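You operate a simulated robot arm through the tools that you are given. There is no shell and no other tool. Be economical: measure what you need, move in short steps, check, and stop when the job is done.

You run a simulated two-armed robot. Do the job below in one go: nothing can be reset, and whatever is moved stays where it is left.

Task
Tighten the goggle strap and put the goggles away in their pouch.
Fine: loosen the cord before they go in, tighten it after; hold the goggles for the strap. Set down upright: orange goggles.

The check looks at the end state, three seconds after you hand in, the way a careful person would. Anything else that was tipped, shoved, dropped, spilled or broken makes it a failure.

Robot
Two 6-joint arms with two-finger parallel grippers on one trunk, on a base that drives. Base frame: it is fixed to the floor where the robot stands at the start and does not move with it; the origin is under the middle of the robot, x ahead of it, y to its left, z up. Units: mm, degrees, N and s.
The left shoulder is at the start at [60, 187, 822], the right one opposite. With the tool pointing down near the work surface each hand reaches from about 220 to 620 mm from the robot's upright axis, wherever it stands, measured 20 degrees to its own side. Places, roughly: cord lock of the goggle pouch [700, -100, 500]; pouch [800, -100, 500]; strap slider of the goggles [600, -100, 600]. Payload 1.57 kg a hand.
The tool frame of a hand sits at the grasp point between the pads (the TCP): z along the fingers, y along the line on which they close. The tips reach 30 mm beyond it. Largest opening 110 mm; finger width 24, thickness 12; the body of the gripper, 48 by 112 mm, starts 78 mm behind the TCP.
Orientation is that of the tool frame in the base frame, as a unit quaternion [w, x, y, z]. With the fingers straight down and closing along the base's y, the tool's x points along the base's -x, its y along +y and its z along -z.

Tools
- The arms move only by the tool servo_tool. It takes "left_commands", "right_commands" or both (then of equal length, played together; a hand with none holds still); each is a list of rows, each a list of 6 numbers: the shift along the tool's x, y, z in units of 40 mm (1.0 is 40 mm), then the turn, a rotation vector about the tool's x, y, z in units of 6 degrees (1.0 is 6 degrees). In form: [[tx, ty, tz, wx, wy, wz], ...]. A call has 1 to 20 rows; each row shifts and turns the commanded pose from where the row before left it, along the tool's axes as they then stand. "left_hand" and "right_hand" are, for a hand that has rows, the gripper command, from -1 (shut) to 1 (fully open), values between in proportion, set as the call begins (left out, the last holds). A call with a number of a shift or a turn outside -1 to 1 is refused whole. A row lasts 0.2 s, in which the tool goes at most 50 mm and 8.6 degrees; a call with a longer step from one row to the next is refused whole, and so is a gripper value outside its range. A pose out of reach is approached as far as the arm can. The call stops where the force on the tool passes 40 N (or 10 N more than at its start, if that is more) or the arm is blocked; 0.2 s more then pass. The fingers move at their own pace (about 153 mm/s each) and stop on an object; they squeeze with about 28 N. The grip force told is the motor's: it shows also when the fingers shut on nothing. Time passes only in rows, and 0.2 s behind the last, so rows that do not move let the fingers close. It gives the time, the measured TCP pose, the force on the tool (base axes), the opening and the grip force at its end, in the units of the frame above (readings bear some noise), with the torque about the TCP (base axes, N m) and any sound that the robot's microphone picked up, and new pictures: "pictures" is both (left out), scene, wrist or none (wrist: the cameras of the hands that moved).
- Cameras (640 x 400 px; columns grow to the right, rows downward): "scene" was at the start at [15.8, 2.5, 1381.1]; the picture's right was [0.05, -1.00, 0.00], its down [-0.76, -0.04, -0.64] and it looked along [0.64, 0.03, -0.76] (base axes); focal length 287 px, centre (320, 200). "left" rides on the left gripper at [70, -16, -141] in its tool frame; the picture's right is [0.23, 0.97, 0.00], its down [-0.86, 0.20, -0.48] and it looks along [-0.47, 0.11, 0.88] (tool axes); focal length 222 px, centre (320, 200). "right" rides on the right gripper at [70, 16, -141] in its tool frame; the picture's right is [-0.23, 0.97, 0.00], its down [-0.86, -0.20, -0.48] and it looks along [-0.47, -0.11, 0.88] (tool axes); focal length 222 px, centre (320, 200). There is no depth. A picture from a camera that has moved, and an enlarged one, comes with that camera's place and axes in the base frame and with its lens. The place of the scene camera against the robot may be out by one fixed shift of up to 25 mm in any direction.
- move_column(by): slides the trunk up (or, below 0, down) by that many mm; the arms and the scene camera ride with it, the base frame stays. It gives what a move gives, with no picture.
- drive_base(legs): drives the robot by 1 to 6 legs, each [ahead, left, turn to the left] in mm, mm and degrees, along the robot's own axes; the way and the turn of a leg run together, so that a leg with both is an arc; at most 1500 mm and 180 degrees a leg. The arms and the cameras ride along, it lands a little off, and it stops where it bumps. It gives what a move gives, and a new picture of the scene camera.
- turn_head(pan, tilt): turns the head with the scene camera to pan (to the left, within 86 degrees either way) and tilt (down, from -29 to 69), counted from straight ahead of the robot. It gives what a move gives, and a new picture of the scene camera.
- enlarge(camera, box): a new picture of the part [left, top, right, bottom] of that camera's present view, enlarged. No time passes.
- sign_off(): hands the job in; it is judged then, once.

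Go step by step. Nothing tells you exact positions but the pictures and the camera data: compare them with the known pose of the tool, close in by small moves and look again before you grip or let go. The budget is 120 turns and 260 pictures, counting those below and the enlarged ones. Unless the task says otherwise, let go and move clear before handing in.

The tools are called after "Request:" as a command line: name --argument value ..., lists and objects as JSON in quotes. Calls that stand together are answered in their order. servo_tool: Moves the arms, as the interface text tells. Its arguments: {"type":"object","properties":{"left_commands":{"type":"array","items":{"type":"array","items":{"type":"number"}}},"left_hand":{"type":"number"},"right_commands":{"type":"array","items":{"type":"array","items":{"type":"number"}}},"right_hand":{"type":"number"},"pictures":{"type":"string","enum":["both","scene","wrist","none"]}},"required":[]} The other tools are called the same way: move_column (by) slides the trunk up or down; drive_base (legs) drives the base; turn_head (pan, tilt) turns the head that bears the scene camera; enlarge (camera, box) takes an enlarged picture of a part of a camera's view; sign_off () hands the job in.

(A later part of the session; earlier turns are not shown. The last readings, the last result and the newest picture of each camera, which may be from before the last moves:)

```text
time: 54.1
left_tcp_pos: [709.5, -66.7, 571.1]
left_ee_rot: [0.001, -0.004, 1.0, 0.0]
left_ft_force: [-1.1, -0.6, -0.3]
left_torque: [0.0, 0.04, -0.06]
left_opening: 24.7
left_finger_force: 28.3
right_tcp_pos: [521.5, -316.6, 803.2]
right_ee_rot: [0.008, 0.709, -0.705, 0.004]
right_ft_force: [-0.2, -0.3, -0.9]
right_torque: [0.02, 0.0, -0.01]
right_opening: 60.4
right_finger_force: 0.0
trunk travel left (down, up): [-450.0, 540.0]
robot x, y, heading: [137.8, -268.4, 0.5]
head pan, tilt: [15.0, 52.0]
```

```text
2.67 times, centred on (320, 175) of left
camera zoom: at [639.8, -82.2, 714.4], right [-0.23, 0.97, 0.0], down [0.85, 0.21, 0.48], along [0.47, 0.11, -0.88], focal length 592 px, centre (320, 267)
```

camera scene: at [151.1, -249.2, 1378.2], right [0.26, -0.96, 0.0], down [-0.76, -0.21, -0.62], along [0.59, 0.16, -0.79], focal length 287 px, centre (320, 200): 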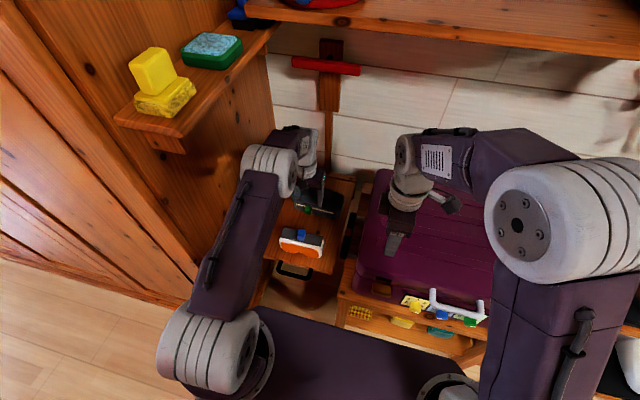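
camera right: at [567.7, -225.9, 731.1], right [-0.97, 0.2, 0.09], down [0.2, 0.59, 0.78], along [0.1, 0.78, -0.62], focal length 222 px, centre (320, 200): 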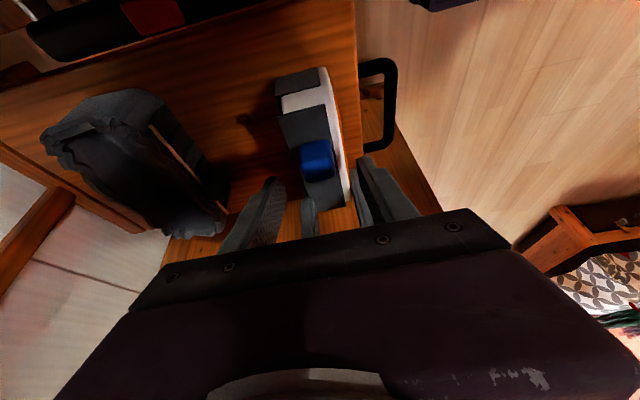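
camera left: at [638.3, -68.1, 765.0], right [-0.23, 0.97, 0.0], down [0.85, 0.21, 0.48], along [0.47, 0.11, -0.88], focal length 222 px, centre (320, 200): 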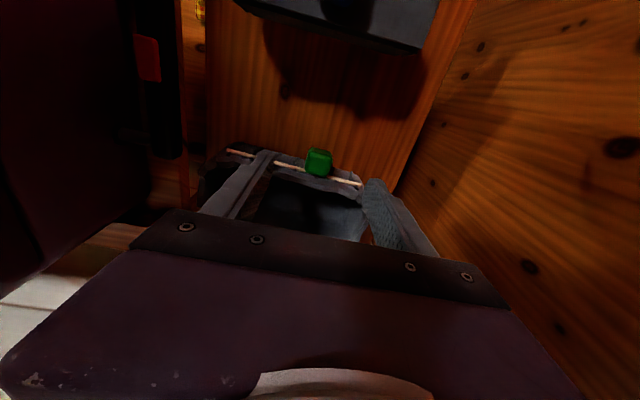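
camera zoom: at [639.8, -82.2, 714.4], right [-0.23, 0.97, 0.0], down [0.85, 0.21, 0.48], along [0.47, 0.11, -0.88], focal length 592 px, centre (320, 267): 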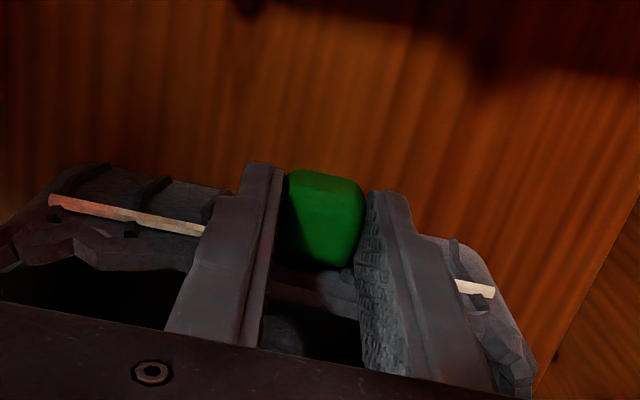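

The lock slides freely on the cord. Continue to the −y end stop to see which way it works.

Request:
servo_tool --left_commands '[[0, -0.1, 0, 0, 0, 0], [0, -0.1, 0, 0, 0, 0], [0, -0.1, 0, 0, 0, 0], [0, -0.1, 0, 0, 0, 0], [0, -0.1, 0, 0, 0, 0], [0, -0.1, 0, 0, 0, 0], [0, -0.1, 0, 0, 0, 0], [0, -0.1, 0, 0, 0, 0], [0, -0.1, 0, 0, 0, 0], [0, -0.1, 0, 0, 0, 0], [0, -0.1, 0, 0, 0, 0], [0, 0, 0, 0, 0, 0]]'

Request:
enlarge --camera "left" --box '[200, 100, 440, 250]'

```text
time: 56.7
left_tcp_pos: [710.6, -110.3, 572.3]
left_ee_rot: [0.001, -0.003, 1.0, 0.0]
left_ft_force: [1.0, -0.1, 0.6]
left_torque: [0.02, 0.16, -0.02]
left_opening: 24.9
left_finger_force: 27.7
right_tcp_pos: [521.4, -317.5, 802.9]
right_ee_rot: [0.009, 0.71, -0.704, 0.003]
right_ft_force: [-1.4, -0.1, 0.1]
right_torque: [0.02, -0.01, 0.0]
right_opening: 60.7
right_finger_force: 0.1
trunk travel left (down, up): [-450.0, 540.0]
robot x, y, heading: [139.8, -269.0, 0.5]
head pan, tilt: [15.0, 52.0]
camera scene: at [151.4, -248.9, 1378.2], right [0.26, -0.96, 0.0], down [-0.76, -0.21, -0.62], along [0.59, 0.16, -0.79], focal length 287 px, centre (320, 200)
camera left: at [640.6, -126.3, 714.8], right [-0.23, 0.97, 0.0], down [0.85, 0.21, 0.48], along [0.47, 0.11, -0.88], focal length 222 px, centre (320, 200)
```

scene: 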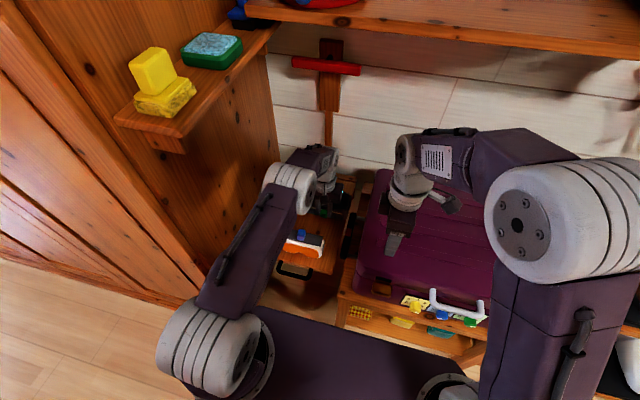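
left: 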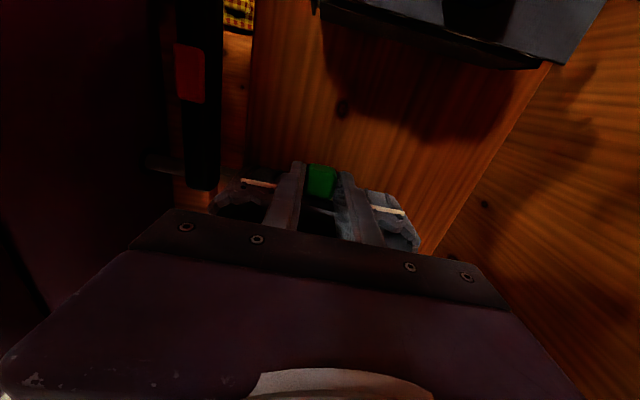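

```text
2.67 times, centred on (320, 175) of left
camera zoom: at [640.6, -126.3, 714.8], right [-0.23, 0.97, 0.0], down [0.85, 0.21, 0.48], along [0.47, 0.11, -0.88], focal length 592 px, centre (320, 267)
```

zoom: 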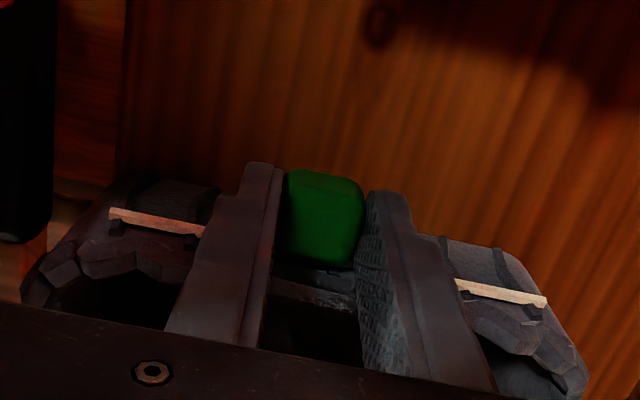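

The pouch got dragged along about 27 mm once the lock hit its stop at mid-cord. I'll slide the lock back +y and compare the cord ends with the lock.

Request:
servo_tool --left_commands '[[0, 0.1, 0, 0, 0, 0], [0, 0.1, 0, 0, 0, 0], [0, 0.1, 0, 0, 0, 0], [0, 0.1, 0, 0, 0, 0], [0, 0.1, 0, 0, 0, 0], [0, 0.1, 0, 0, 0, 0], [0, 0.1, 0, 0, 0, 0], [0, 0.1, 0, 0, 0, 0], [0, 0, 0, 0, 0, 0]]' --pictures "none"

Request:
enlarge --camera "left" --box '[200, 100, 440, 250]'

```text
time: 58.7
left_tcp_pos: [709.8, -78.1, 571.8]
left_ee_rot: [0.003, -0.004, 1.0, 0.0]
left_ft_force: [-0.4, 0.1, -0.3]
left_torque: [0.02, -0.05, -0.03]
left_opening: 24.7
left_finger_force: 28.1
right_tcp_pos: [521.5, -318.0, 804.3]
right_ee_rot: [0.007, 0.71, -0.705, 0.003]
right_ft_force: [-0.4, -0.1, -0.2]
right_torque: [-0.01, -0.01, 0.04]
right_opening: 60.6
right_finger_force: 0.0
trunk travel left (down, up): [-450.0, 540.0]
robot x, y, heading: [138.4, -270.5, -0.2]
head pan, tilt: [15.0, 52.0]
```

```text
2.67 times, centred on (320, 175) of left
camera zoom: at [640.2, -94.0, 714.5], right [-0.23, 0.97, 0.0], down [0.85, 0.21, 0.48], along [0.47, 0.11, -0.88], focal length 592 px, centre (320, 267)
```

zoom: 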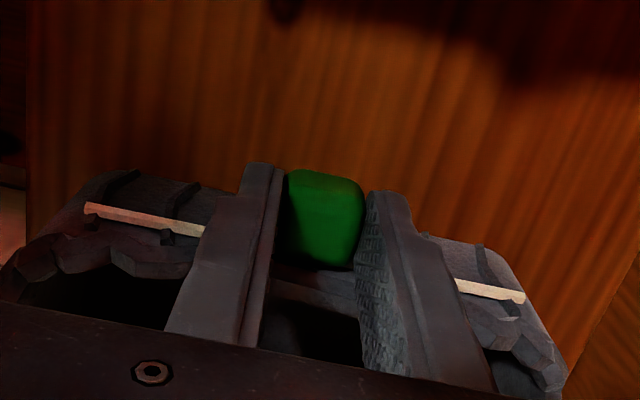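

The shift pattern suggests my fingertips caught the pouch's front fins, dragging it there and back; it is now about at its original place. I'll regrip higher and further from the wall.

Request:
servo_tool --left_commands '[[0, 0, 0, 0, 0, 0], [0.2, 0, -0.25, 0, 0, 0], [0, 0, 0, 0, 0, 0]]' --left_hand -0.35 --pictures "none"

Request:
enlarge --camera "left" --box '[200, 100, 440, 250]'

Request:
servo_tool --left_commands '[[0, 0, 0, 0, 0, 0], [0, 0, 0, 0, 0, 0], [0, 0, 0, 0, 0, 0]]' --left_hand -1 --pictures "none"

```text
time: 59.5
left_tcp_pos: [701.8, -79.1, 580.7]
left_ee_rot: [0.002, -0.004, 1.0, 0.0]
left_ft_force: [0.9, -0.2, -0.5]
left_torque: [0.05, 0.02, -0.01]
left_opening: 35.7
left_finger_force: 0.0
right_tcp_pos: [521.0, -317.0, 803.2]
right_ee_rot: [0.008, 0.709, -0.705, 0.003]
right_ft_force: [0.3, -0.1, 0.1]
right_torque: [-0.02, -0.01, -0.01]
right_opening: 60.4
right_finger_force: 0.1
trunk travel left (down, up): [-450.0, 540.0]
robot x, y, heading: [137.5, -266.7, 0.4]
head pan, tilt: [15.0, 52.0]
```

```text
2.67 times, centred on (320, 175) of left
camera zoom: at [632.3, -94.2, 724.6], right [-0.23, 0.97, 0.0], down [0.85, 0.21, 0.48], along [0.47, 0.11, -0.88], focal length 592 px, centre (320, 267)
```

zoom: 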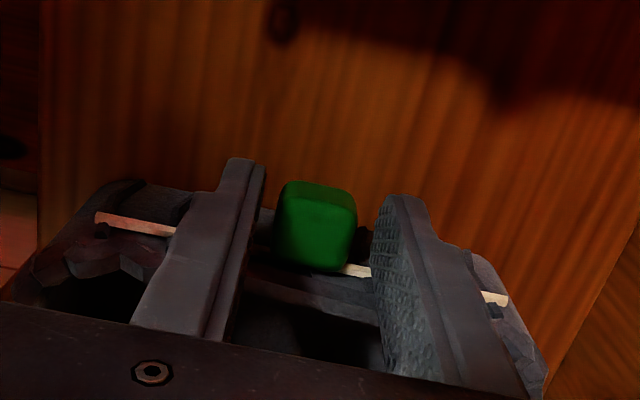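

```text
time: 60.3
left_tcp_pos: [702.0, -78.1, 581.9]
left_ee_rot: [0.002, -0.004, 1.0, 0.0]
left_ft_force: [0.0, -0.4, -0.3]
left_torque: [0.03, 0.01, 0.0]
left_opening: 24.9
left_finger_force: 27.5
right_tcp_pos: [522.0, -317.9, 803.5]
right_ee_rot: [0.008, 0.71, -0.704, 0.002]
right_ft_force: [-0.2, -0.2, -0.6]
right_torque: [-0.01, 0.01, 0.01]
right_opening: 60.6
right_finger_force: 0.0
trunk travel left (down, up): [-450.0, 540.0]
robot x, y, heading: [140.6, -267.9, 0.3]
head pan, tilt: [15.0, 52.0]
```

Pouch is back at its original spot (cord ends −149/−2). Now slide the lock +y and watch the pouch.

Request:
servo_tool --left_commands '[[0, 0.1, 0, 0, 0, 0], [0, 0.1, 0, 0, 0, 0], [0, 0.1, 0, 0, 0, 0], [0, 0.1, 0, 0, 0, 0], [0, 0, 0, 0, 0, 0]]' --pictures "none"

Request:
enlarge --camera "left" --box '[200, 100, 440, 250]'

```text
time: 61.5
left_tcp_pos: [701.0, -62.1, 581.1]
left_ee_rot: [0.003, -0.004, 1.0, 0.001]
left_ft_force: [0.5, -0.1, -0.4]
left_torque: [-0.02, 0.02, -0.03]
left_opening: 24.7
left_finger_force: 28.0
right_tcp_pos: [522.6, -317.0, 802.5]
right_ee_rot: [0.007, 0.71, -0.705, 0.003]
right_ft_force: [0.2, 0.9, 0.0]
right_torque: [-0.04, 0.0, -0.03]
right_opening: 60.6
right_finger_force: 0.0
trunk travel left (down, up): [-450.0, 540.0]
robot x, y, heading: [140.7, -268.2, 0.3]
head pan, tilt: [15.0, 52.0]
```

```text
2.67 times, centred on (320, 175) of left
camera zoom: at [632.0, -78.2, 724.7], right [-0.23, 0.97, 0.0], down [0.85, 0.21, 0.48], along [0.47, 0.11, -0.88], focal length 592 px, centre (320, 267)
```

zoom: 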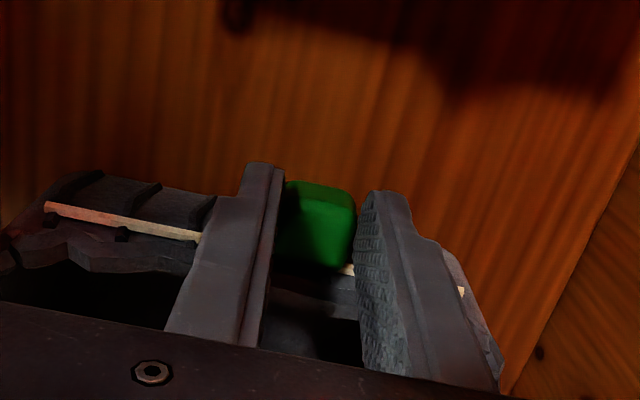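

The pouch stays put. Continue +y.

Request:
servo_tool --left_commands '[[0, 0.1, 0, 0, 0, 0], [0, 0.1, 0, 0, 0, 0], [0, 0.1, 0, 0, 0, 0], [0, 0.1, 0, 0, 0, 0], [0, 0.1, 0, 0, 0, 0], [0, 0, 0, 0, 0, 0]]' --pictures "none"

Request:
enlarge --camera "left" --box '[160, 100, 440, 275]'

```text
time: 62.9
left_tcp_pos: [701.0, -41.9, 582.0]
left_ee_rot: [0.002, -0.003, 1.0, 0.0]
left_ft_force: [0.1, -2.6, 3.1]
left_torque: [-0.08, 0.02, -0.06]
left_opening: 24.8
left_finger_force: 28.2
right_tcp_pos: [521.4, -317.0, 802.6]
right_ee_rot: [0.008, 0.71, -0.704, 0.004]
right_ft_force: [0.3, -0.9, -0.4]
right_torque: [-0.02, 0.0, -0.02]
right_opening: 60.4
right_finger_force: 0.0
trunk travel left (down, up): [-450.0, 540.0]
robot x, y, heading: [137.5, -267.2, 0.3]
head pan, tilt: [15.0, 52.0]
```

```text
2.29 times, centred on (300, 188) of left
camera zoom: at [631.5, -58.5, 724.7], right [-0.23, 0.97, 0.0], down [0.85, 0.21, 0.48], along [0.47, 0.11, -0.88], focal length 508 px, centre (366, 229)
```

zoom: 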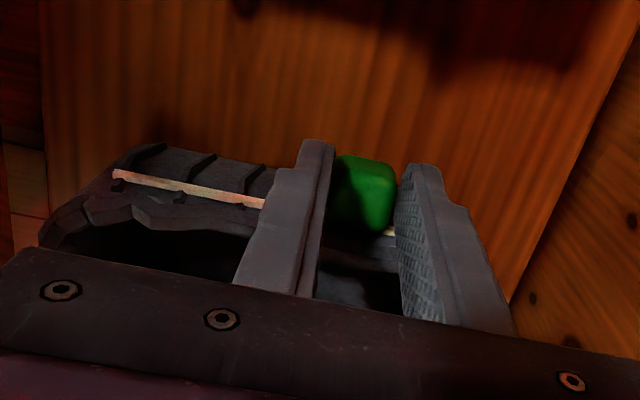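

The lock seems to be at its +y stop (its starting place), and the pouch followed ~13 mm. I'll move back −y 12 mm to see whether the pouch springs back.

Request:
servo_tool --left_commands '[[0, -0.1, 0, 0, 0, 0], [0, -0.1, 0, 0, 0, 0], [0, -0.1, 0, 0, 0, 0], [0, 0, 0, 0, 0, 0], [0, 0, 0, 0, 0, 0]]' --pictures "none"

Request:
enlarge --camera "left" --box '[200, 100, 440, 250]'

```text
time: 64.1
left_tcp_pos: [700.8, -55.1, 582.2]
left_ee_rot: [0.002, -0.004, 1.0, 0.001]
left_ft_force: [-1.1, -0.3, 0.0]
left_torque: [0.02, 0.01, -0.04]
left_opening: 24.9
left_finger_force: 28.1
right_tcp_pos: [521.5, -317.2, 803.2]
right_ee_rot: [0.008, 0.709, -0.705, 0.004]
right_ft_force: [0.2, 1.0, -0.3]
right_torque: [0.0, -0.01, 0.01]
right_opening: 60.5
right_finger_force: 0.1
trunk travel left (down, up): [-450.0, 540.0]
robot x, y, heading: [140.7, -264.7, 0.1]
head pan, tilt: [15.0, 52.0]
```

```text
2.67 times, centred on (320, 175) of left
camera zoom: at [631.7, -70.2, 724.7], right [-0.23, 0.97, 0.0], down [0.85, 0.21, 0.48], along [0.47, 0.11, -0.88], focal length 592 px, centre (320, 267)
```

zoom: 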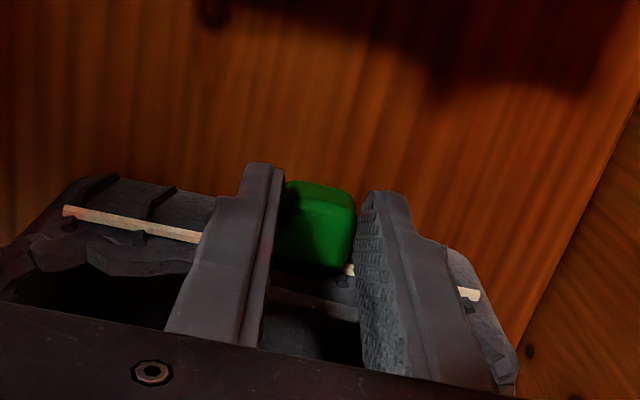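

The pouch stays where dragged (centre −62), so +y stop is at +20 relative, its starting point; loosening must be −y. Slide −y, which should also bring the pouch back if it hits the stop.

Request:
servo_tool --left_commands '[[0, -0.1, 0, 0, 0, 0], [0, -0.1, 0, 0, 0, 0], [0, -0.1, 0, 0, 0, 0], [0, -0.1, 0, 0, 0, 0], [0, -0.1, 0, 0, 0, 0], [0, -0.1, 0, 0, 0, 0], [0, -0.1, 0, 0, 0, 0], [0, 0, 0, 0, 0, 0]]' --pictures "none"

Request:
enlarge --camera "left" --box '[200, 100, 440, 250]'

```text
time: 65.9
left_tcp_pos: [701.6, -82.9, 580.7]
left_ee_rot: [0.002, -0.003, 1.0, 0.0]
left_ft_force: [0.6, 0.0, -0.3]
left_torque: [0.01, -0.03, -0.06]
left_opening: 25.0
left_finger_force: 27.4
right_tcp_pos: [521.2, -316.5, 802.8]
right_ee_rot: [0.008, 0.709, -0.705, 0.003]
right_ft_force: [-0.3, 0.1, -0.4]
right_torque: [0.0, -0.02, 0.04]
right_opening: 60.8
right_finger_force: 0.0
trunk travel left (down, up): [-450.0, 540.0]
robot x, y, heading: [138.7, -266.8, 0.2]
head pan, tilt: [15.0, 52.0]
```

```text
2.67 times, centred on (320, 175) of left
camera zoom: at [632.2, -98.2, 724.7], right [-0.23, 0.97, 0.0], down [0.85, 0.21, 0.48], along [0.47, 0.11, -0.88], focal length 592 px, centre (320, 267)
```

zoom: 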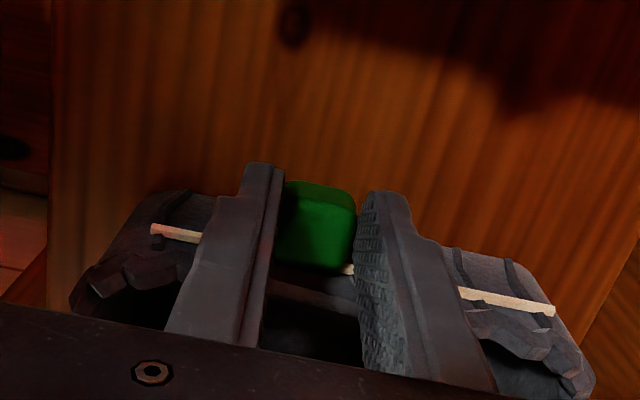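

No drag this time: the lock is now at −22 relative. Continue −y.

Request:
servo_tool --left_commands '[[0, -0.1, 0, 0, 0, 0], [0, -0.1, 0, 0, 0, 0], [0, -0.1, 0, 0, 0, 0], [0, -0.1, 0, 0, 0, 0], [0, -0.1, 0, 0, 0, 0], [0, 0, 0, 0, 0, 0]]' --pictures "none"

Request:
enlarge --camera "left" --box '[200, 100, 440, 250]'

```text
time: 67.3
left_tcp_pos: [701.9, -102.5, 582.1]
left_ee_rot: [0.002, -0.003, 1.0, 0.0]
left_ft_force: [1.2, 0.6, 0.3]
left_torque: [0.0, -0.05, -0.03]
left_opening: 24.7
left_finger_force: 28.4
right_tcp_pos: [522.4, -316.6, 802.2]
right_ee_rot: [0.008, 0.71, -0.705, 0.003]
right_ft_force: [0.3, -0.3, 0.8]
right_torque: [0.02, 0.0, 0.01]
right_opening: 60.5
right_finger_force: 0.0
trunk travel left (down, up): [-450.0, 540.0]
robot x, y, heading: [140.4, -270.0, 0.3]
head pan, tilt: [15.0, 52.0]
```

```text
2.67 times, centred on (320, 175) of left
camera zoom: at [632.2, -118.4, 724.7], right [-0.23, 0.97, 0.0], down [0.85, 0.21, 0.48], along [0.47, 0.11, -0.88], focal length 592 px, centre (320, 267)
```

zoom: 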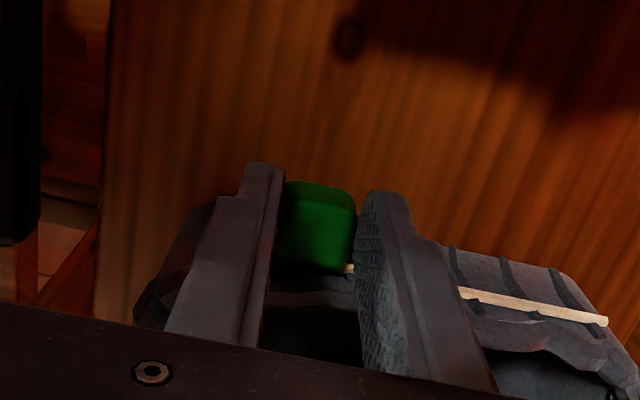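

Still free. Continue another 20 mm −y.

Request:
servo_tool --left_commands '[[0, -0.1, 0, 0, 0, 0], [0, -0.1, 0, 0, 0, 0], [0, -0.1, 0, 0, 0, 0], [0, -0.1, 0, 0, 0, 0], [0, -0.1, 0, 0, 0, 0], [0, 0, 0, 0, 0, 0]]' --pictures "none"

Request:
enlarge --camera "left" --box '[200, 100, 440, 250]'

```text
time: 68.7
left_tcp_pos: [700.7, -121.6, 581.9]
left_ee_rot: [0.002, -0.003, 1.0, 0.0]
left_ft_force: [-0.2, 2.5, 1.4]
left_torque: [0.02, 0.01, 0.06]
left_opening: 24.7
left_finger_force: 27.9
right_tcp_pos: [521.4, -316.9, 804.4]
right_ee_rot: [0.007, 0.71, -0.705, 0.004]
right_ft_force: [-0.1, 0.0, 0.3]
right_torque: [0.03, 0.01, -0.03]
right_opening: 60.5
right_finger_force: 0.1
trunk travel left (down, up): [-450.0, 540.0]
robot x, y, heading: [138.4, -268.6, 0.3]
head pan, tilt: [15.0, 52.0]
```

```text
2.67 times, centred on (320, 175) of left
camera zoom: at [632.0, -137.7, 724.7], right [-0.23, 0.97, 0.0], down [0.85, 0.21, 0.48], along [0.47, 0.11, -0.88], focal length 592 px, centre (320, 267)
```

zoom: 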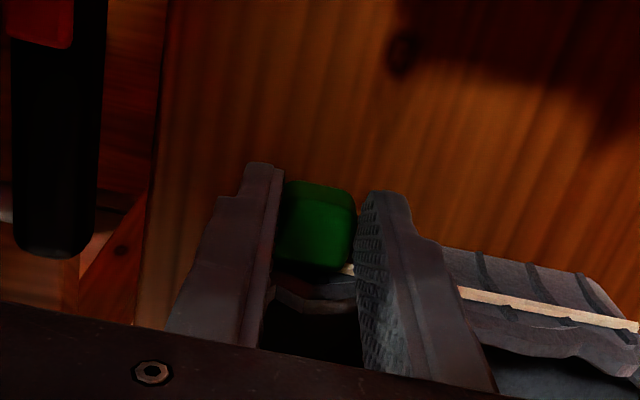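

Lower stop reached (−53 relative, pouch began to follow). Dragging 7 mm more returns the pouch to its original place; then release and look at the mouth.

Request:
servo_tool --left_commands '[[0, -0.1, 0, 0, 0, 0], [0, -0.09, 0, 0, 0, 0], [0, 0, 0, 0, 0, 0]]' --pictures "none"

Request:
servo_tool --left_commands '[[0, 0.02, 0, 0, 0, 0], [0, 0, 0, 0, 0, 0], [0, 0, -0.5, 0, 0, 0], [0.3, 0.3, -0.8, 0, 0, 0], [0.3, 0.4, -0.8, 0, 0, 0], [0.3, 0.4, -0.4, 0, 0, 0], [0, 0, 0, 0, 0, 0]]' --left_hand -0.2

Request:
enlarge --camera "left" --box '[180, 120, 420, 270]'

```text
time: 69.5
left_tcp_pos: [701.6, -129.9, 582.2]
left_ee_rot: [0.003, -0.005, 1.0, 0.0]
left_ft_force: [0.3, 1.3, 1.5]
left_torque: [0.04, 0.02, 0.03]
left_opening: 25.0
left_finger_force: 28.5
right_tcp_pos: [521.6, -317.7, 803.0]
right_ee_rot: [0.007, 0.709, -0.705, 0.004]
right_ft_force: [-0.1, 1.3, -0.2]
right_torque: [-0.02, -0.02, -0.08]
right_opening: 60.6
right_finger_force: 0.1
trunk travel left (down, up): [-450.0, 540.0]
robot x, y, heading: [141.6, -273.9, -0.1]
head pan, tilt: [15.0, 52.0]
```

```text
time: 71.1
left_tcp_pos: [664.5, -85.6, 681.7]
left_ee_rot: [0.002, -0.003, 1.0, 0.0]
left_ft_force: [1.1, -0.3, -1.0]
left_torque: [0.01, -0.03, 0.0]
left_opening: 44.1
left_finger_force: 0.1
right_tcp_pos: [521.8, -316.2, 802.7]
right_ee_rot: [0.007, 0.71, -0.704, 0.003]
right_ft_force: [-0.3, -0.7, 0.7]
right_torque: [0.01, -0.01, 0.03]
right_opening: 60.6
right_finger_force: 0.1
trunk travel left (down, up): [-450.0, 540.0]
robot x, y, heading: [140.6, -265.8, 0.1]
head pan, tilt: [15.0, 52.0]
camera scene: at [151.3, -249.3, 1378.2], right [0.26, -0.96, 0.0], down [-0.76, -0.21, -0.62], along [0.59, 0.16, -0.79], focal length 287 px, centre (320, 200)
camera left: at [595.2, -101.6, 824.8], right [-0.23, 0.97, 0.0], down [0.85, 0.21, 0.48], along [0.47, 0.11, -0.88], focal length 222 px, centre (320, 200)
```

scene: 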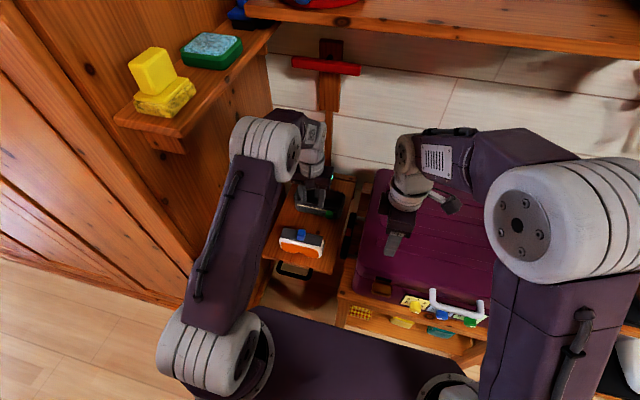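
left: 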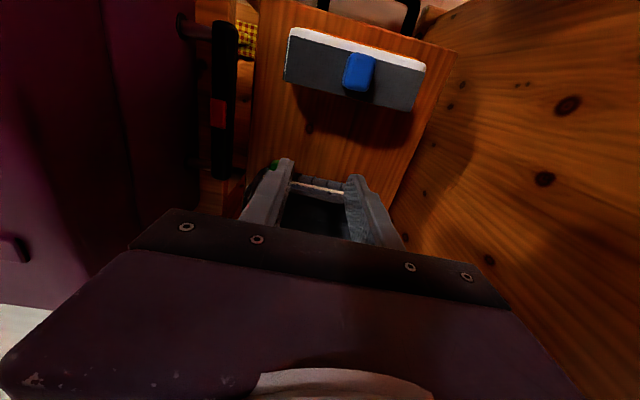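

```text
2.67 times, centred on (300, 195) of left
camera zoom: at [595.2, -101.6, 824.8], right [-0.23, 0.97, 0.0], down [0.85, 0.21, 0.48], along [0.47, 0.11, -0.88], focal length 592 px, centre (373, 213)
```

zoom: 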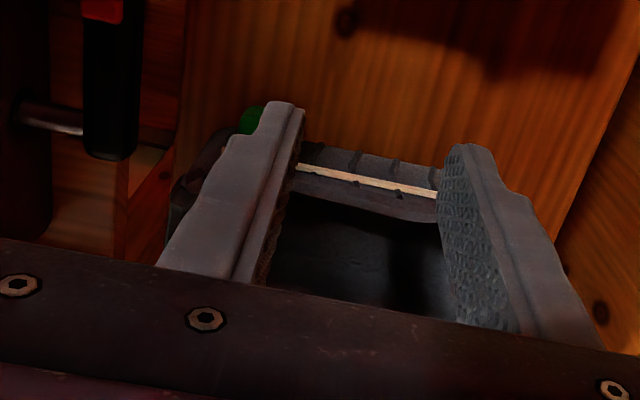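

Request:
enlarge --camera "scene" --box '[264, 165, 376, 235]'

```text
5.71 times, centred on (320, 200) of scene
camera zoom: at [151.3, -249.3, 1378.2], right [0.26, -0.96, 0.0], down [-0.76, -0.21, -0.62], along [0.59, 0.16, -0.79], focal length 1640 px, centre (320, 200)
```

zoom: 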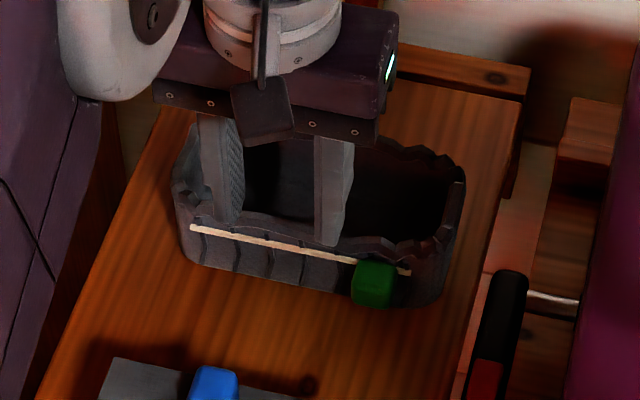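

Lock is at the far end now. Next: turn the left hand again to close along x and, from there, inspect the pouch mouth from above.

Request:
servo_tool --left_commands '[[0.3, 0.6, -0.35, 0, 0, 0], [0.3, 0.6, -0.35, 0, 0, 0], [0, 0.5, 0, 0, 0, 1], [0, 0, 0, 0, 0, 1], [0, 0, 0, 0, 0, 1], [0, 0, 0, 0, 0, 1], [0, 0, 0, 0, 0, 1], [0, 0, 0, 0, 0, 1], [0, 0, 0, 0, 0, 1], [0, 0, 0, 0, 0, 1], [0, 0, 0, 0, 0, 1], [0, 0, 0, 0, 0, 1], [0, 0, 0, 0, 0, 1], [0, 0, 0, 0, 0, 1], [0, 0, 0, 0, 0, 1], [0, 0, 0, 0, 0, 1], [0, 0, 0, 0, 0, 1], [0, 0, 0, 0, 0, 0]]' --left_hand 1 --pictures "wrist"

Request:
enlarge --camera "left" --box '[320, 80, 560, 230]'

```text
time: 74.9
left_tcp_pos: [641.0, -17.5, 709.3]
left_ee_rot: [0.001, 0.704, 0.71, 0.001]
left_ft_force: [-1.2, 0.2, 0.1]
left_torque: [0.01, 0.01, -0.01]
left_opening: 110.2
left_finger_force: 0.1
right_tcp_pos: [522.0, -317.2, 803.8]
right_ee_rot: [0.008, 0.71, -0.704, 0.003]
right_ft_force: [0.6, -0.2, 0.3]
right_torque: [0.0, -0.01, -0.01]
right_opening: 60.8
right_finger_force: 0.0
trunk travel left (down, up): [-450.0, 540.0]
robot x, y, heading: [141.3, -266.0, 0.2]
head pan, tilt: [15.0, 52.0]
camera left: at [623.9, 53.1, 852.4], right [0.97, 0.23, 0.0], down [0.2, -0.85, 0.48], along [0.12, -0.47, -0.88], focal length 222 px, centre (320, 200)
```

left: 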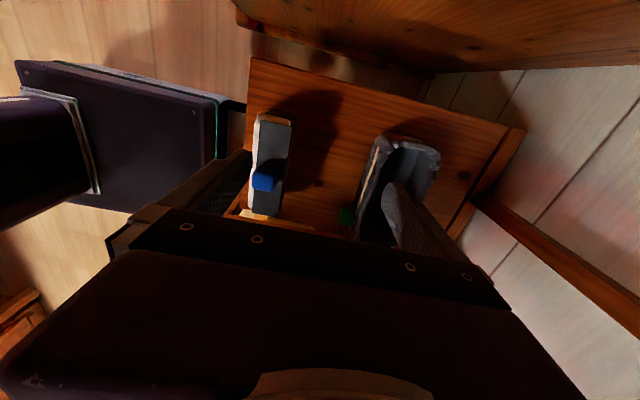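

```text
2.67 times, centred on (440, 155) of left
camera zoom: at [623.9, 53.1, 852.4], right [0.97, 0.23, 0.0], down [0.2, -0.85, 0.48], along [0.12, -0.47, -0.88], focal length 592 px, centre (0, 320)
```

zoom: 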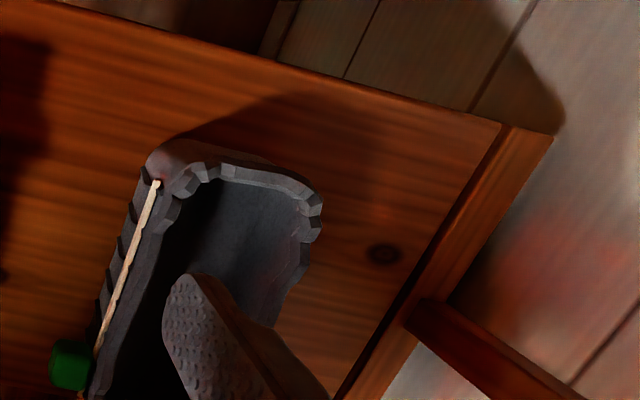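

Mouth inner ≈ x 736–811, centred about (773,−79); goggles will fit. I need the base ~40 mm further forward; let me check the gap between base and bench in the wrist view first.

Request:
enlarge --camera "left" --box '[140, 70, 300, 170]'

Request:
enlarge --camera "right" --box '[300, 0, 460, 160]'

```text
4.00 times, centred on (220, 120) of left
camera zoom: at [623.9, 53.1, 852.4], right [0.97, 0.23, 0.0], down [0.2, -0.85, 0.48], along [0.12, -0.47, -0.88], focal length 888 px, centre (720, 520)
```

zoom: 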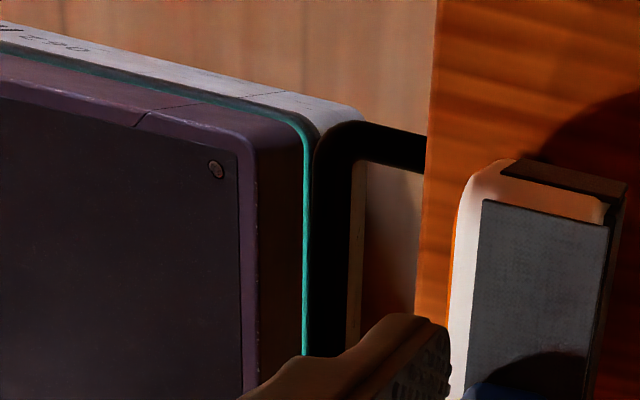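

```text
2.50 times, centred on (380, 80) of right
camera zoom: at [507.1, -385.2, 944.4], right [-0.98, 0.22, 0.0], down [0.2, 0.86, 0.46], along [0.1, 0.45, -0.89], focal length 555 px, centre (170, 500)
```

zoom: 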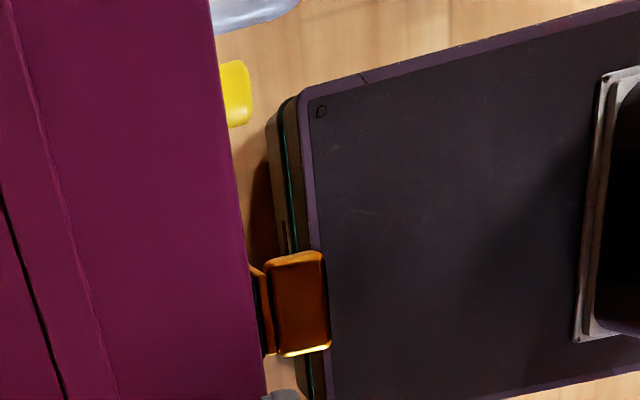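

The base front is around x 370, well short of the bench (~478). Drive 40 mm forward.

Request:
drive_base --legs '[[40, 0, 0]]'

```text
time: 75.8
left_tcp_pos: [681.0, -17.9, 708.4]
left_ee_rot: [0.002, 0.704, 0.71, 0.001]
left_ft_force: [0.9, 0.4, -0.5]
left_torque: [0.03, 0.04, -0.02]
left_opening: 110.1
left_finger_force: 0.1
right_tcp_pos: [562.1, -316.3, 801.9]
right_ee_rot: [0.008, 0.709, -0.705, 0.002]
right_ft_force: [0.6, -0.6, -0.2]
right_torque: [0.02, 0.01, -0.02]
right_opening: 60.7
right_finger_force: 0.0
trunk travel left (down, up): [-450.0, 540.0]
robot x, y, heading: [180.0, -268.3, 0.3]
head pan, tilt: [15.0, 52.0]
camera scene: at [193.0, -248.9, 1378.2], right [0.26, -0.96, 0.0], down [-0.76, -0.21, -0.61], along [0.59, 0.16, -0.79], focal length 287 px, centre (320, 200)
```

scene: 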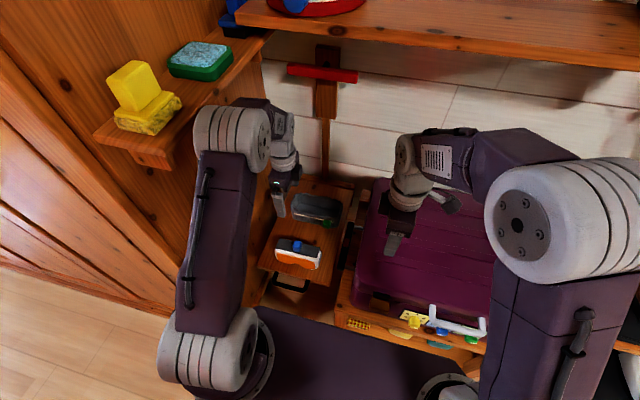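

Request:
servo_tool --left_commands '[[-0.32, -0.64, 0, 0, 0, 0], [-0.32, -0.64, 0, 0, 0, 0], [-0.32, -0.64, 0.2, 0, 0, 0], [-0.32, -0.64, 0.4, 0, 0, 0], [0, 0, 0.5, 0, 0, 0], [0, 0, 0, 0, 0, 0]]' --pictures "none"

Request:
enlarge --camera "left" --box '[200, 70, 440, 220]'

```text
time: 77.2
left_tcp_pos: [578.1, -67.5, 663.9]
left_ee_rot: [0.003, 0.704, 0.71, 0.002]
left_ft_force: [0.1, -0.1, -0.1]
left_torque: [0.0, -0.02, -0.01]
left_opening: 109.8
left_finger_force: 0.0
right_tcp_pos: [560.7, -318.0, 802.5]
right_ee_rot: [0.007, 0.709, -0.705, 0.003]
right_ft_force: [0.5, -0.3, 0.1]
right_torque: [-0.01, -0.03, -0.02]
right_opening: 60.5
right_finger_force: 0.0
trunk travel left (down, up): [-450.0, 540.0]
robot x, y, heading: [177.9, -264.5, -0.0]
head pan, tilt: [15.0, 52.0]
```

```text
2.67 times, centred on (320, 145) of left
camera zoom: at [562.0, 1.5, 807.8], right [0.97, 0.23, 0.0], down [0.2, -0.85, 0.48], along [0.12, -0.47, -0.88], focal length 592 px, centre (320, 347)
```

zoom: 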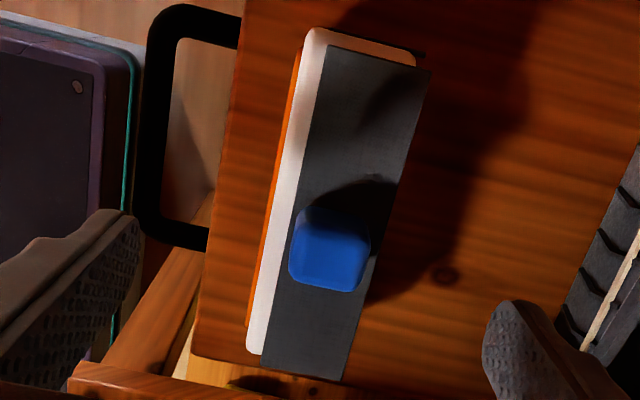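

Centred. Descend and grip the goggles in the middle.

Request:
servo_tool --left_commands '[[0, 0.03, 0.5, 0, 0, 0], [0, 0, 0.5, 0, 0, 0], [0, 0, 0.5, 0, 0, 0], [0, 0, 0.5, 0, 0, 0], [0, 0, 0.3, 0, 0, 0], [0, 0, 0, 0, 0, 0]]' --pictures "none"

Request:
servo_tool --left_commands '[[0, 0, 0, 0, 0, 0], [0, 0, 0, 0, 0, 0], [0, 0, 0, 0, 0, 0], [0, 0, 0, 0, 0, 0]]' --left_hand -1 --pictures "none"

Request:
servo_tool --left_commands '[[0, 0, -0.3, 0, 0, 0], [0, 0, -0.5, 0, 0, 0], [0, 0, -0.5, 0, 0, 0], [0, 0, 0, 0, 0, 0]]'

Request:
enlarge --camera "scene" --box '[250, 190, 362, 260]'

```text
time: 78.5
left_tcp_pos: [579.2, -67.9, 574.1]
left_ee_rot: [0.002, 0.705, 0.709, 0.002]
left_ft_force: [0.3, 0.5, 0.7]
left_torque: [-0.01, -0.02, 0.03]
left_opening: 110.1
left_finger_force: 0.1
right_tcp_pos: [561.6, -316.8, 803.2]
right_ee_rot: [0.007, 0.709, -0.705, 0.003]
right_ft_force: [-0.2, 0.5, -0.1]
right_torque: [0.02, -0.03, -0.03]
right_opening: 60.6
right_finger_force: 0.1
trunk travel left (down, up): [-450.0, 540.0]
robot x, y, heading: [176.3, -270.0, 0.1]
head pan, tilt: [15.0, 52.0]
```

```text
time: 79.5
left_tcp_pos: [580.0, -69.0, 571.9]
left_ee_rot: [0.001, 0.705, 0.71, 0.002]
left_ft_force: [-0.2, -0.3, 0.8]
left_torque: [0.02, 0.05, -0.01]
left_opening: 43.5
left_finger_force: 27.9
right_tcp_pos: [561.8, -316.2, 803.0]
right_ee_rot: [0.008, 0.71, -0.705, 0.003]
right_ft_force: [-0.3, 0.2, -0.3]
right_torque: [-0.01, 0.02, -0.01]
right_opening: 60.4
right_finger_force: 0.2
trunk travel left (down, up): [-450.0, 540.0]
robot x, y, heading: [180.4, -265.2, 0.4]
head pan, tilt: [15.0, 52.0]
```

```text
time: 80.5
left_tcp_pos: [581.3, -69.6, 624.8]
left_ee_rot: [0.001, 0.704, 0.71, 0.001]
left_ft_force: [-0.6, -0.3, -2.0]
left_torque: [-0.01, -0.01, 0.0]
left_opening: 43.5
left_finger_force: 27.6
right_tcp_pos: [562.5, -317.2, 802.1]
right_ee_rot: [0.008, 0.709, -0.705, 0.003]
right_ft_force: [-0.3, 1.4, -0.1]
right_torque: [0.01, 0.01, -0.03]
right_opening: 60.6
right_finger_force: 0.1
trunk travel left (down, up): [-450.0, 540.0]
robot x, y, heading: [183.3, -265.0, 0.2]
head pan, tilt: [15.0, 52.0]
camera scene: at [191.4, -248.8, 1378.2], right [0.26, -0.96, 0.0], down [-0.76, -0.21, -0.62], along [0.59, 0.16, -0.79], focal length 287 px, centre (320, 200)
camera left: at [563.3, 1.4, 768.2], right [0.97, 0.23, 0.0], down [0.2, -0.85, 0.48], along [0.12, -0.47, -0.88], focal length 222 px, centre (320, 200)
```

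scene: 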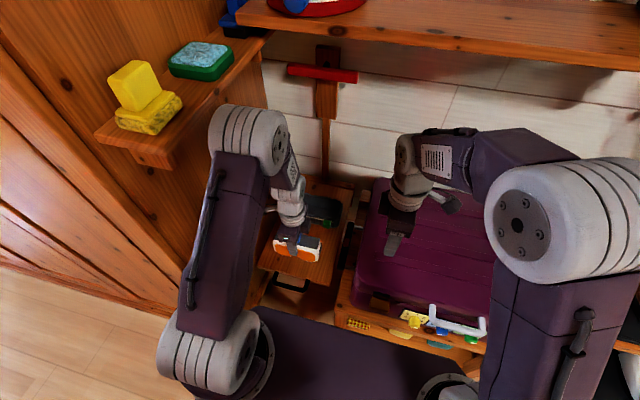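
left: 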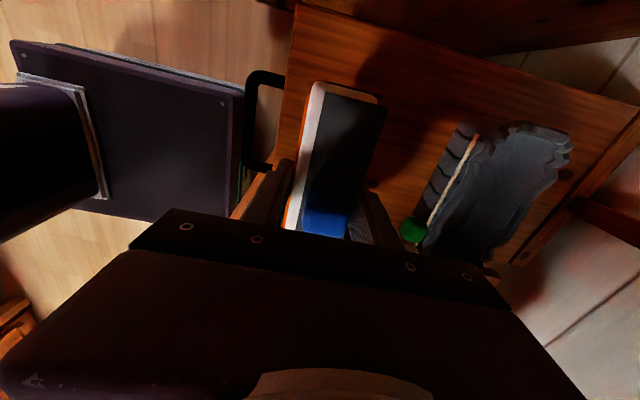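

```text
5.71 times, centred on (306, 225) of scene
camera zoom: at [191.4, -248.8, 1378.2], right [0.26, -0.96, 0.0], down [-0.76, -0.21, -0.62], along [0.59, 0.16, -0.79], focal length 1640 px, centre (400, 57)
```

zoom: 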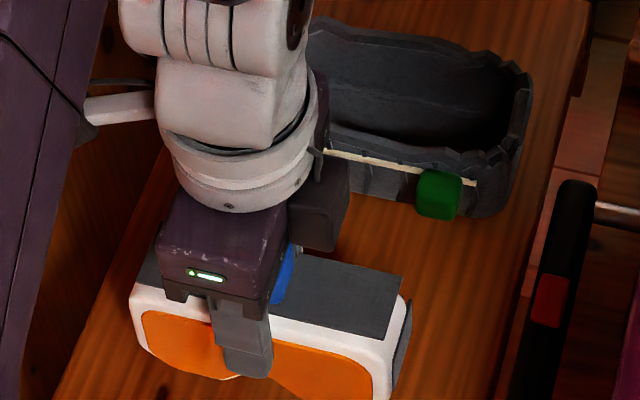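

Goggles are lifted upright. Check the pouch mouth precisely from this wrist view.

Request:
enlarge --camera "left" --box '[390, 110, 590, 235]'

Request:
servo_tool --left_commands '[[0, 0, -0.5, 0, 0, 0], [0, 0, -0.4, 0, 0, 0], [0, 0, 0, 0, 0, 0]]' --pictures "none"

Request:
enlarge --camera "left" --box '[390, 110, 590, 235]'

```text
3.20 times, centred on (490, 172) of left
camera zoom: at [563.3, 1.4, 768.2], right [0.97, 0.23, 0.0], down [0.2, -0.85, 0.48], along [0.12, -0.47, -0.88], focal length 711 px, centre (-224, 288)
```

zoom: 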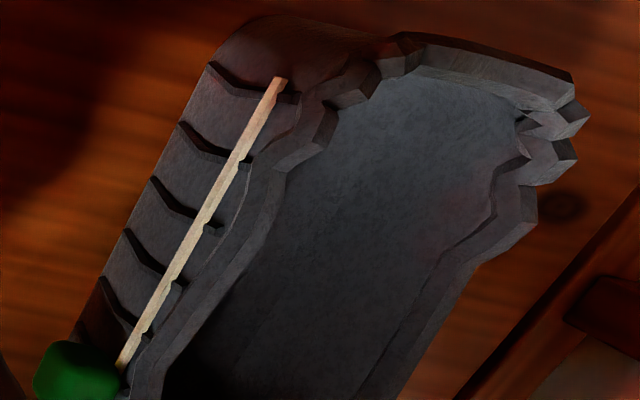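

```text
time: 81.3
left_tcp_pos: [580.4, -70.0, 661.2]
left_ee_rot: [0.002, 0.705, 0.709, 0.002]
left_ft_force: [0.6, -0.6, -1.2]
left_torque: [-0.01, 0.0, 0.01]
left_opening: 43.4
left_finger_force: 28.1
right_tcp_pos: [561.7, -317.3, 802.5]
right_ee_rot: [0.009, 0.71, -0.704, 0.003]
right_ft_force: [0.0, 0.1, 0.0]
right_torque: [-0.02, -0.02, 0.02]
right_opening: 60.5
right_finger_force: 0.1
trunk travel left (down, up): [-450.0, 540.0]
robot x, y, heading: [177.6, -264.3, 0.0]
head pan, tilt: [15.0, 52.0]
```

```text
3.20 times, centred on (490, 172) of left
camera zoom: at [563.0, 1.4, 804.1], right [0.97, 0.23, 0.0], down [0.2, -0.85, 0.48], along [0.12, -0.47, -0.88], focal length 711 px, centre (-224, 288)
```

zoom: 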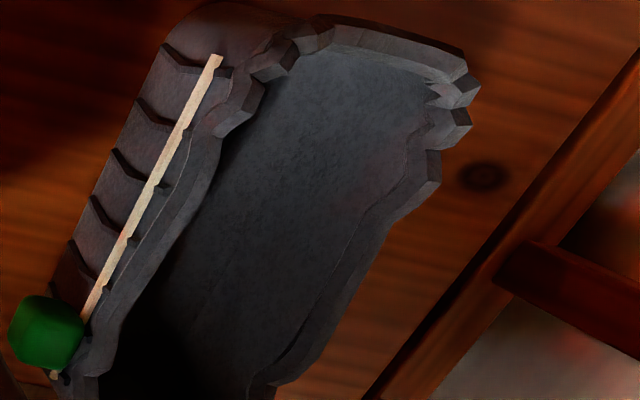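

Pouch mouth inner ≈ x 739–803, centre (771,−80). My fingers reach too low on the goggles and would jam in the mouth, so I'll set them down and regrip 22 mm higher.

Request:
servo_tool --left_commands '[[0, 0, 0.5, 0, 0, 0], [0, 0, 0.5, 0, 0, 0], [0, 0, 0.5, 0, 0, 0], [0, 0, 0.4, 0, 0, 0], [0, 0, 0.2, 0, 0, 0], [0, 0, 0.1, 0, 0, 0], [0, 0, 0, 0, 0, 0]]' --pictures "none"

Request:
servo_tool --left_commands '[[0, 0, 0, 0, 0, 0], [0, 0, 0, 0, 0, 0], [0, 0, -0.3, 0, 0, 0], [0, 0, -0.25, 0, 0, 0], [0, 0, 0, 0, 0, 0]]' --left_hand -0.05 --pictures "none"

Request:
servo_tool --left_commands '[[0, 0, 0, 0, 0, 0], [0, 0, 0, 0, 0, 0], [0, 0, 0, 0, 0, 0]]' --left_hand -1 --pictures "none"

Request:
enlarge --camera "scene" --box '[250, 190, 362, 260]'

```text
time: 83.0
left_tcp_pos: [580.8, -70.3, 573.1]
left_ee_rot: [0.002, 0.704, 0.71, 0.002]
left_ft_force: [0.2, 0.8, 9.0]
left_torque: [-0.15, 0.2, -0.02]
left_opening: 43.4
left_finger_force: 27.2
right_tcp_pos: [561.7, -317.7, 803.2]
right_ee_rot: [0.007, 0.71, -0.705, 0.004]
right_ft_force: [-0.6, -0.4, 0.2]
right_torque: [0.01, 0.02, 0.01]
right_opening: 60.4
right_finger_force: 0.1
trunk travel left (down, up): [-450.0, 540.0]
robot x, y, heading: [180.9, -265.1, 0.5]
head pan, tilt: [15.0, 52.0]
```

```text
time: 84.2
left_tcp_pos: [581.1, -69.1, 595.4]
left_ee_rot: [0.002, 0.704, 0.71, 0.001]
left_ft_force: [0.0, -0.3, 0.9]
left_torque: [0.0, 0.0, 0.05]
left_opening: 52.1
left_finger_force: 0.0
right_tcp_pos: [561.6, -317.1, 802.1]
right_ee_rot: [0.009, 0.709, -0.705, 0.002]
right_ft_force: [0.0, -0.6, -0.5]
right_torque: [0.01, -0.01, 0.01]
right_opening: 60.7
right_finger_force: 0.0
trunk travel left (down, up): [-450.0, 540.0]
robot x, y, heading: [177.0, -267.4, 0.4]
head pan, tilt: [15.0, 52.0]
```

```text
time: 85.0
left_tcp_pos: [581.5, -68.6, 594.2]
left_ee_rot: [0.002, 0.704, 0.71, 0.002]
left_ft_force: [0.1, 0.2, 2.2]
left_torque: [-0.01, 0.04, 0.0]
left_opening: 43.5
left_finger_force: 28.1
right_tcp_pos: [561.6, -315.6, 803.3]
right_ee_rot: [0.007, 0.71, -0.705, 0.004]
right_ft_force: [0.9, 0.1, 0.3]
right_torque: [0.01, 0.01, -0.04]
right_opening: 60.4
right_finger_force: 0.1
trunk travel left (down, up): [-450.0, 540.0]
robot x, y, heading: [182.2, -265.7, 0.5]
head pan, tilt: [15.0, 52.0]
```

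```text
5.71 times, centred on (306, 225) of scene
camera zoom: at [190.8, -248.9, 1378.2], right [0.26, -0.96, 0.0], down [-0.76, -0.21, -0.62], along [0.59, 0.16, -0.79], focal length 1640 px, centre (400, 57)
```

zoom: 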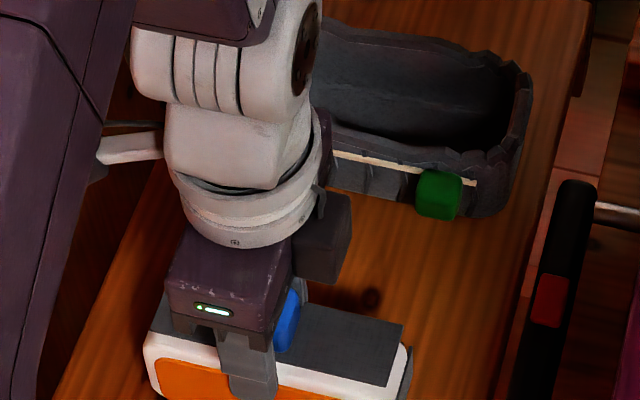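

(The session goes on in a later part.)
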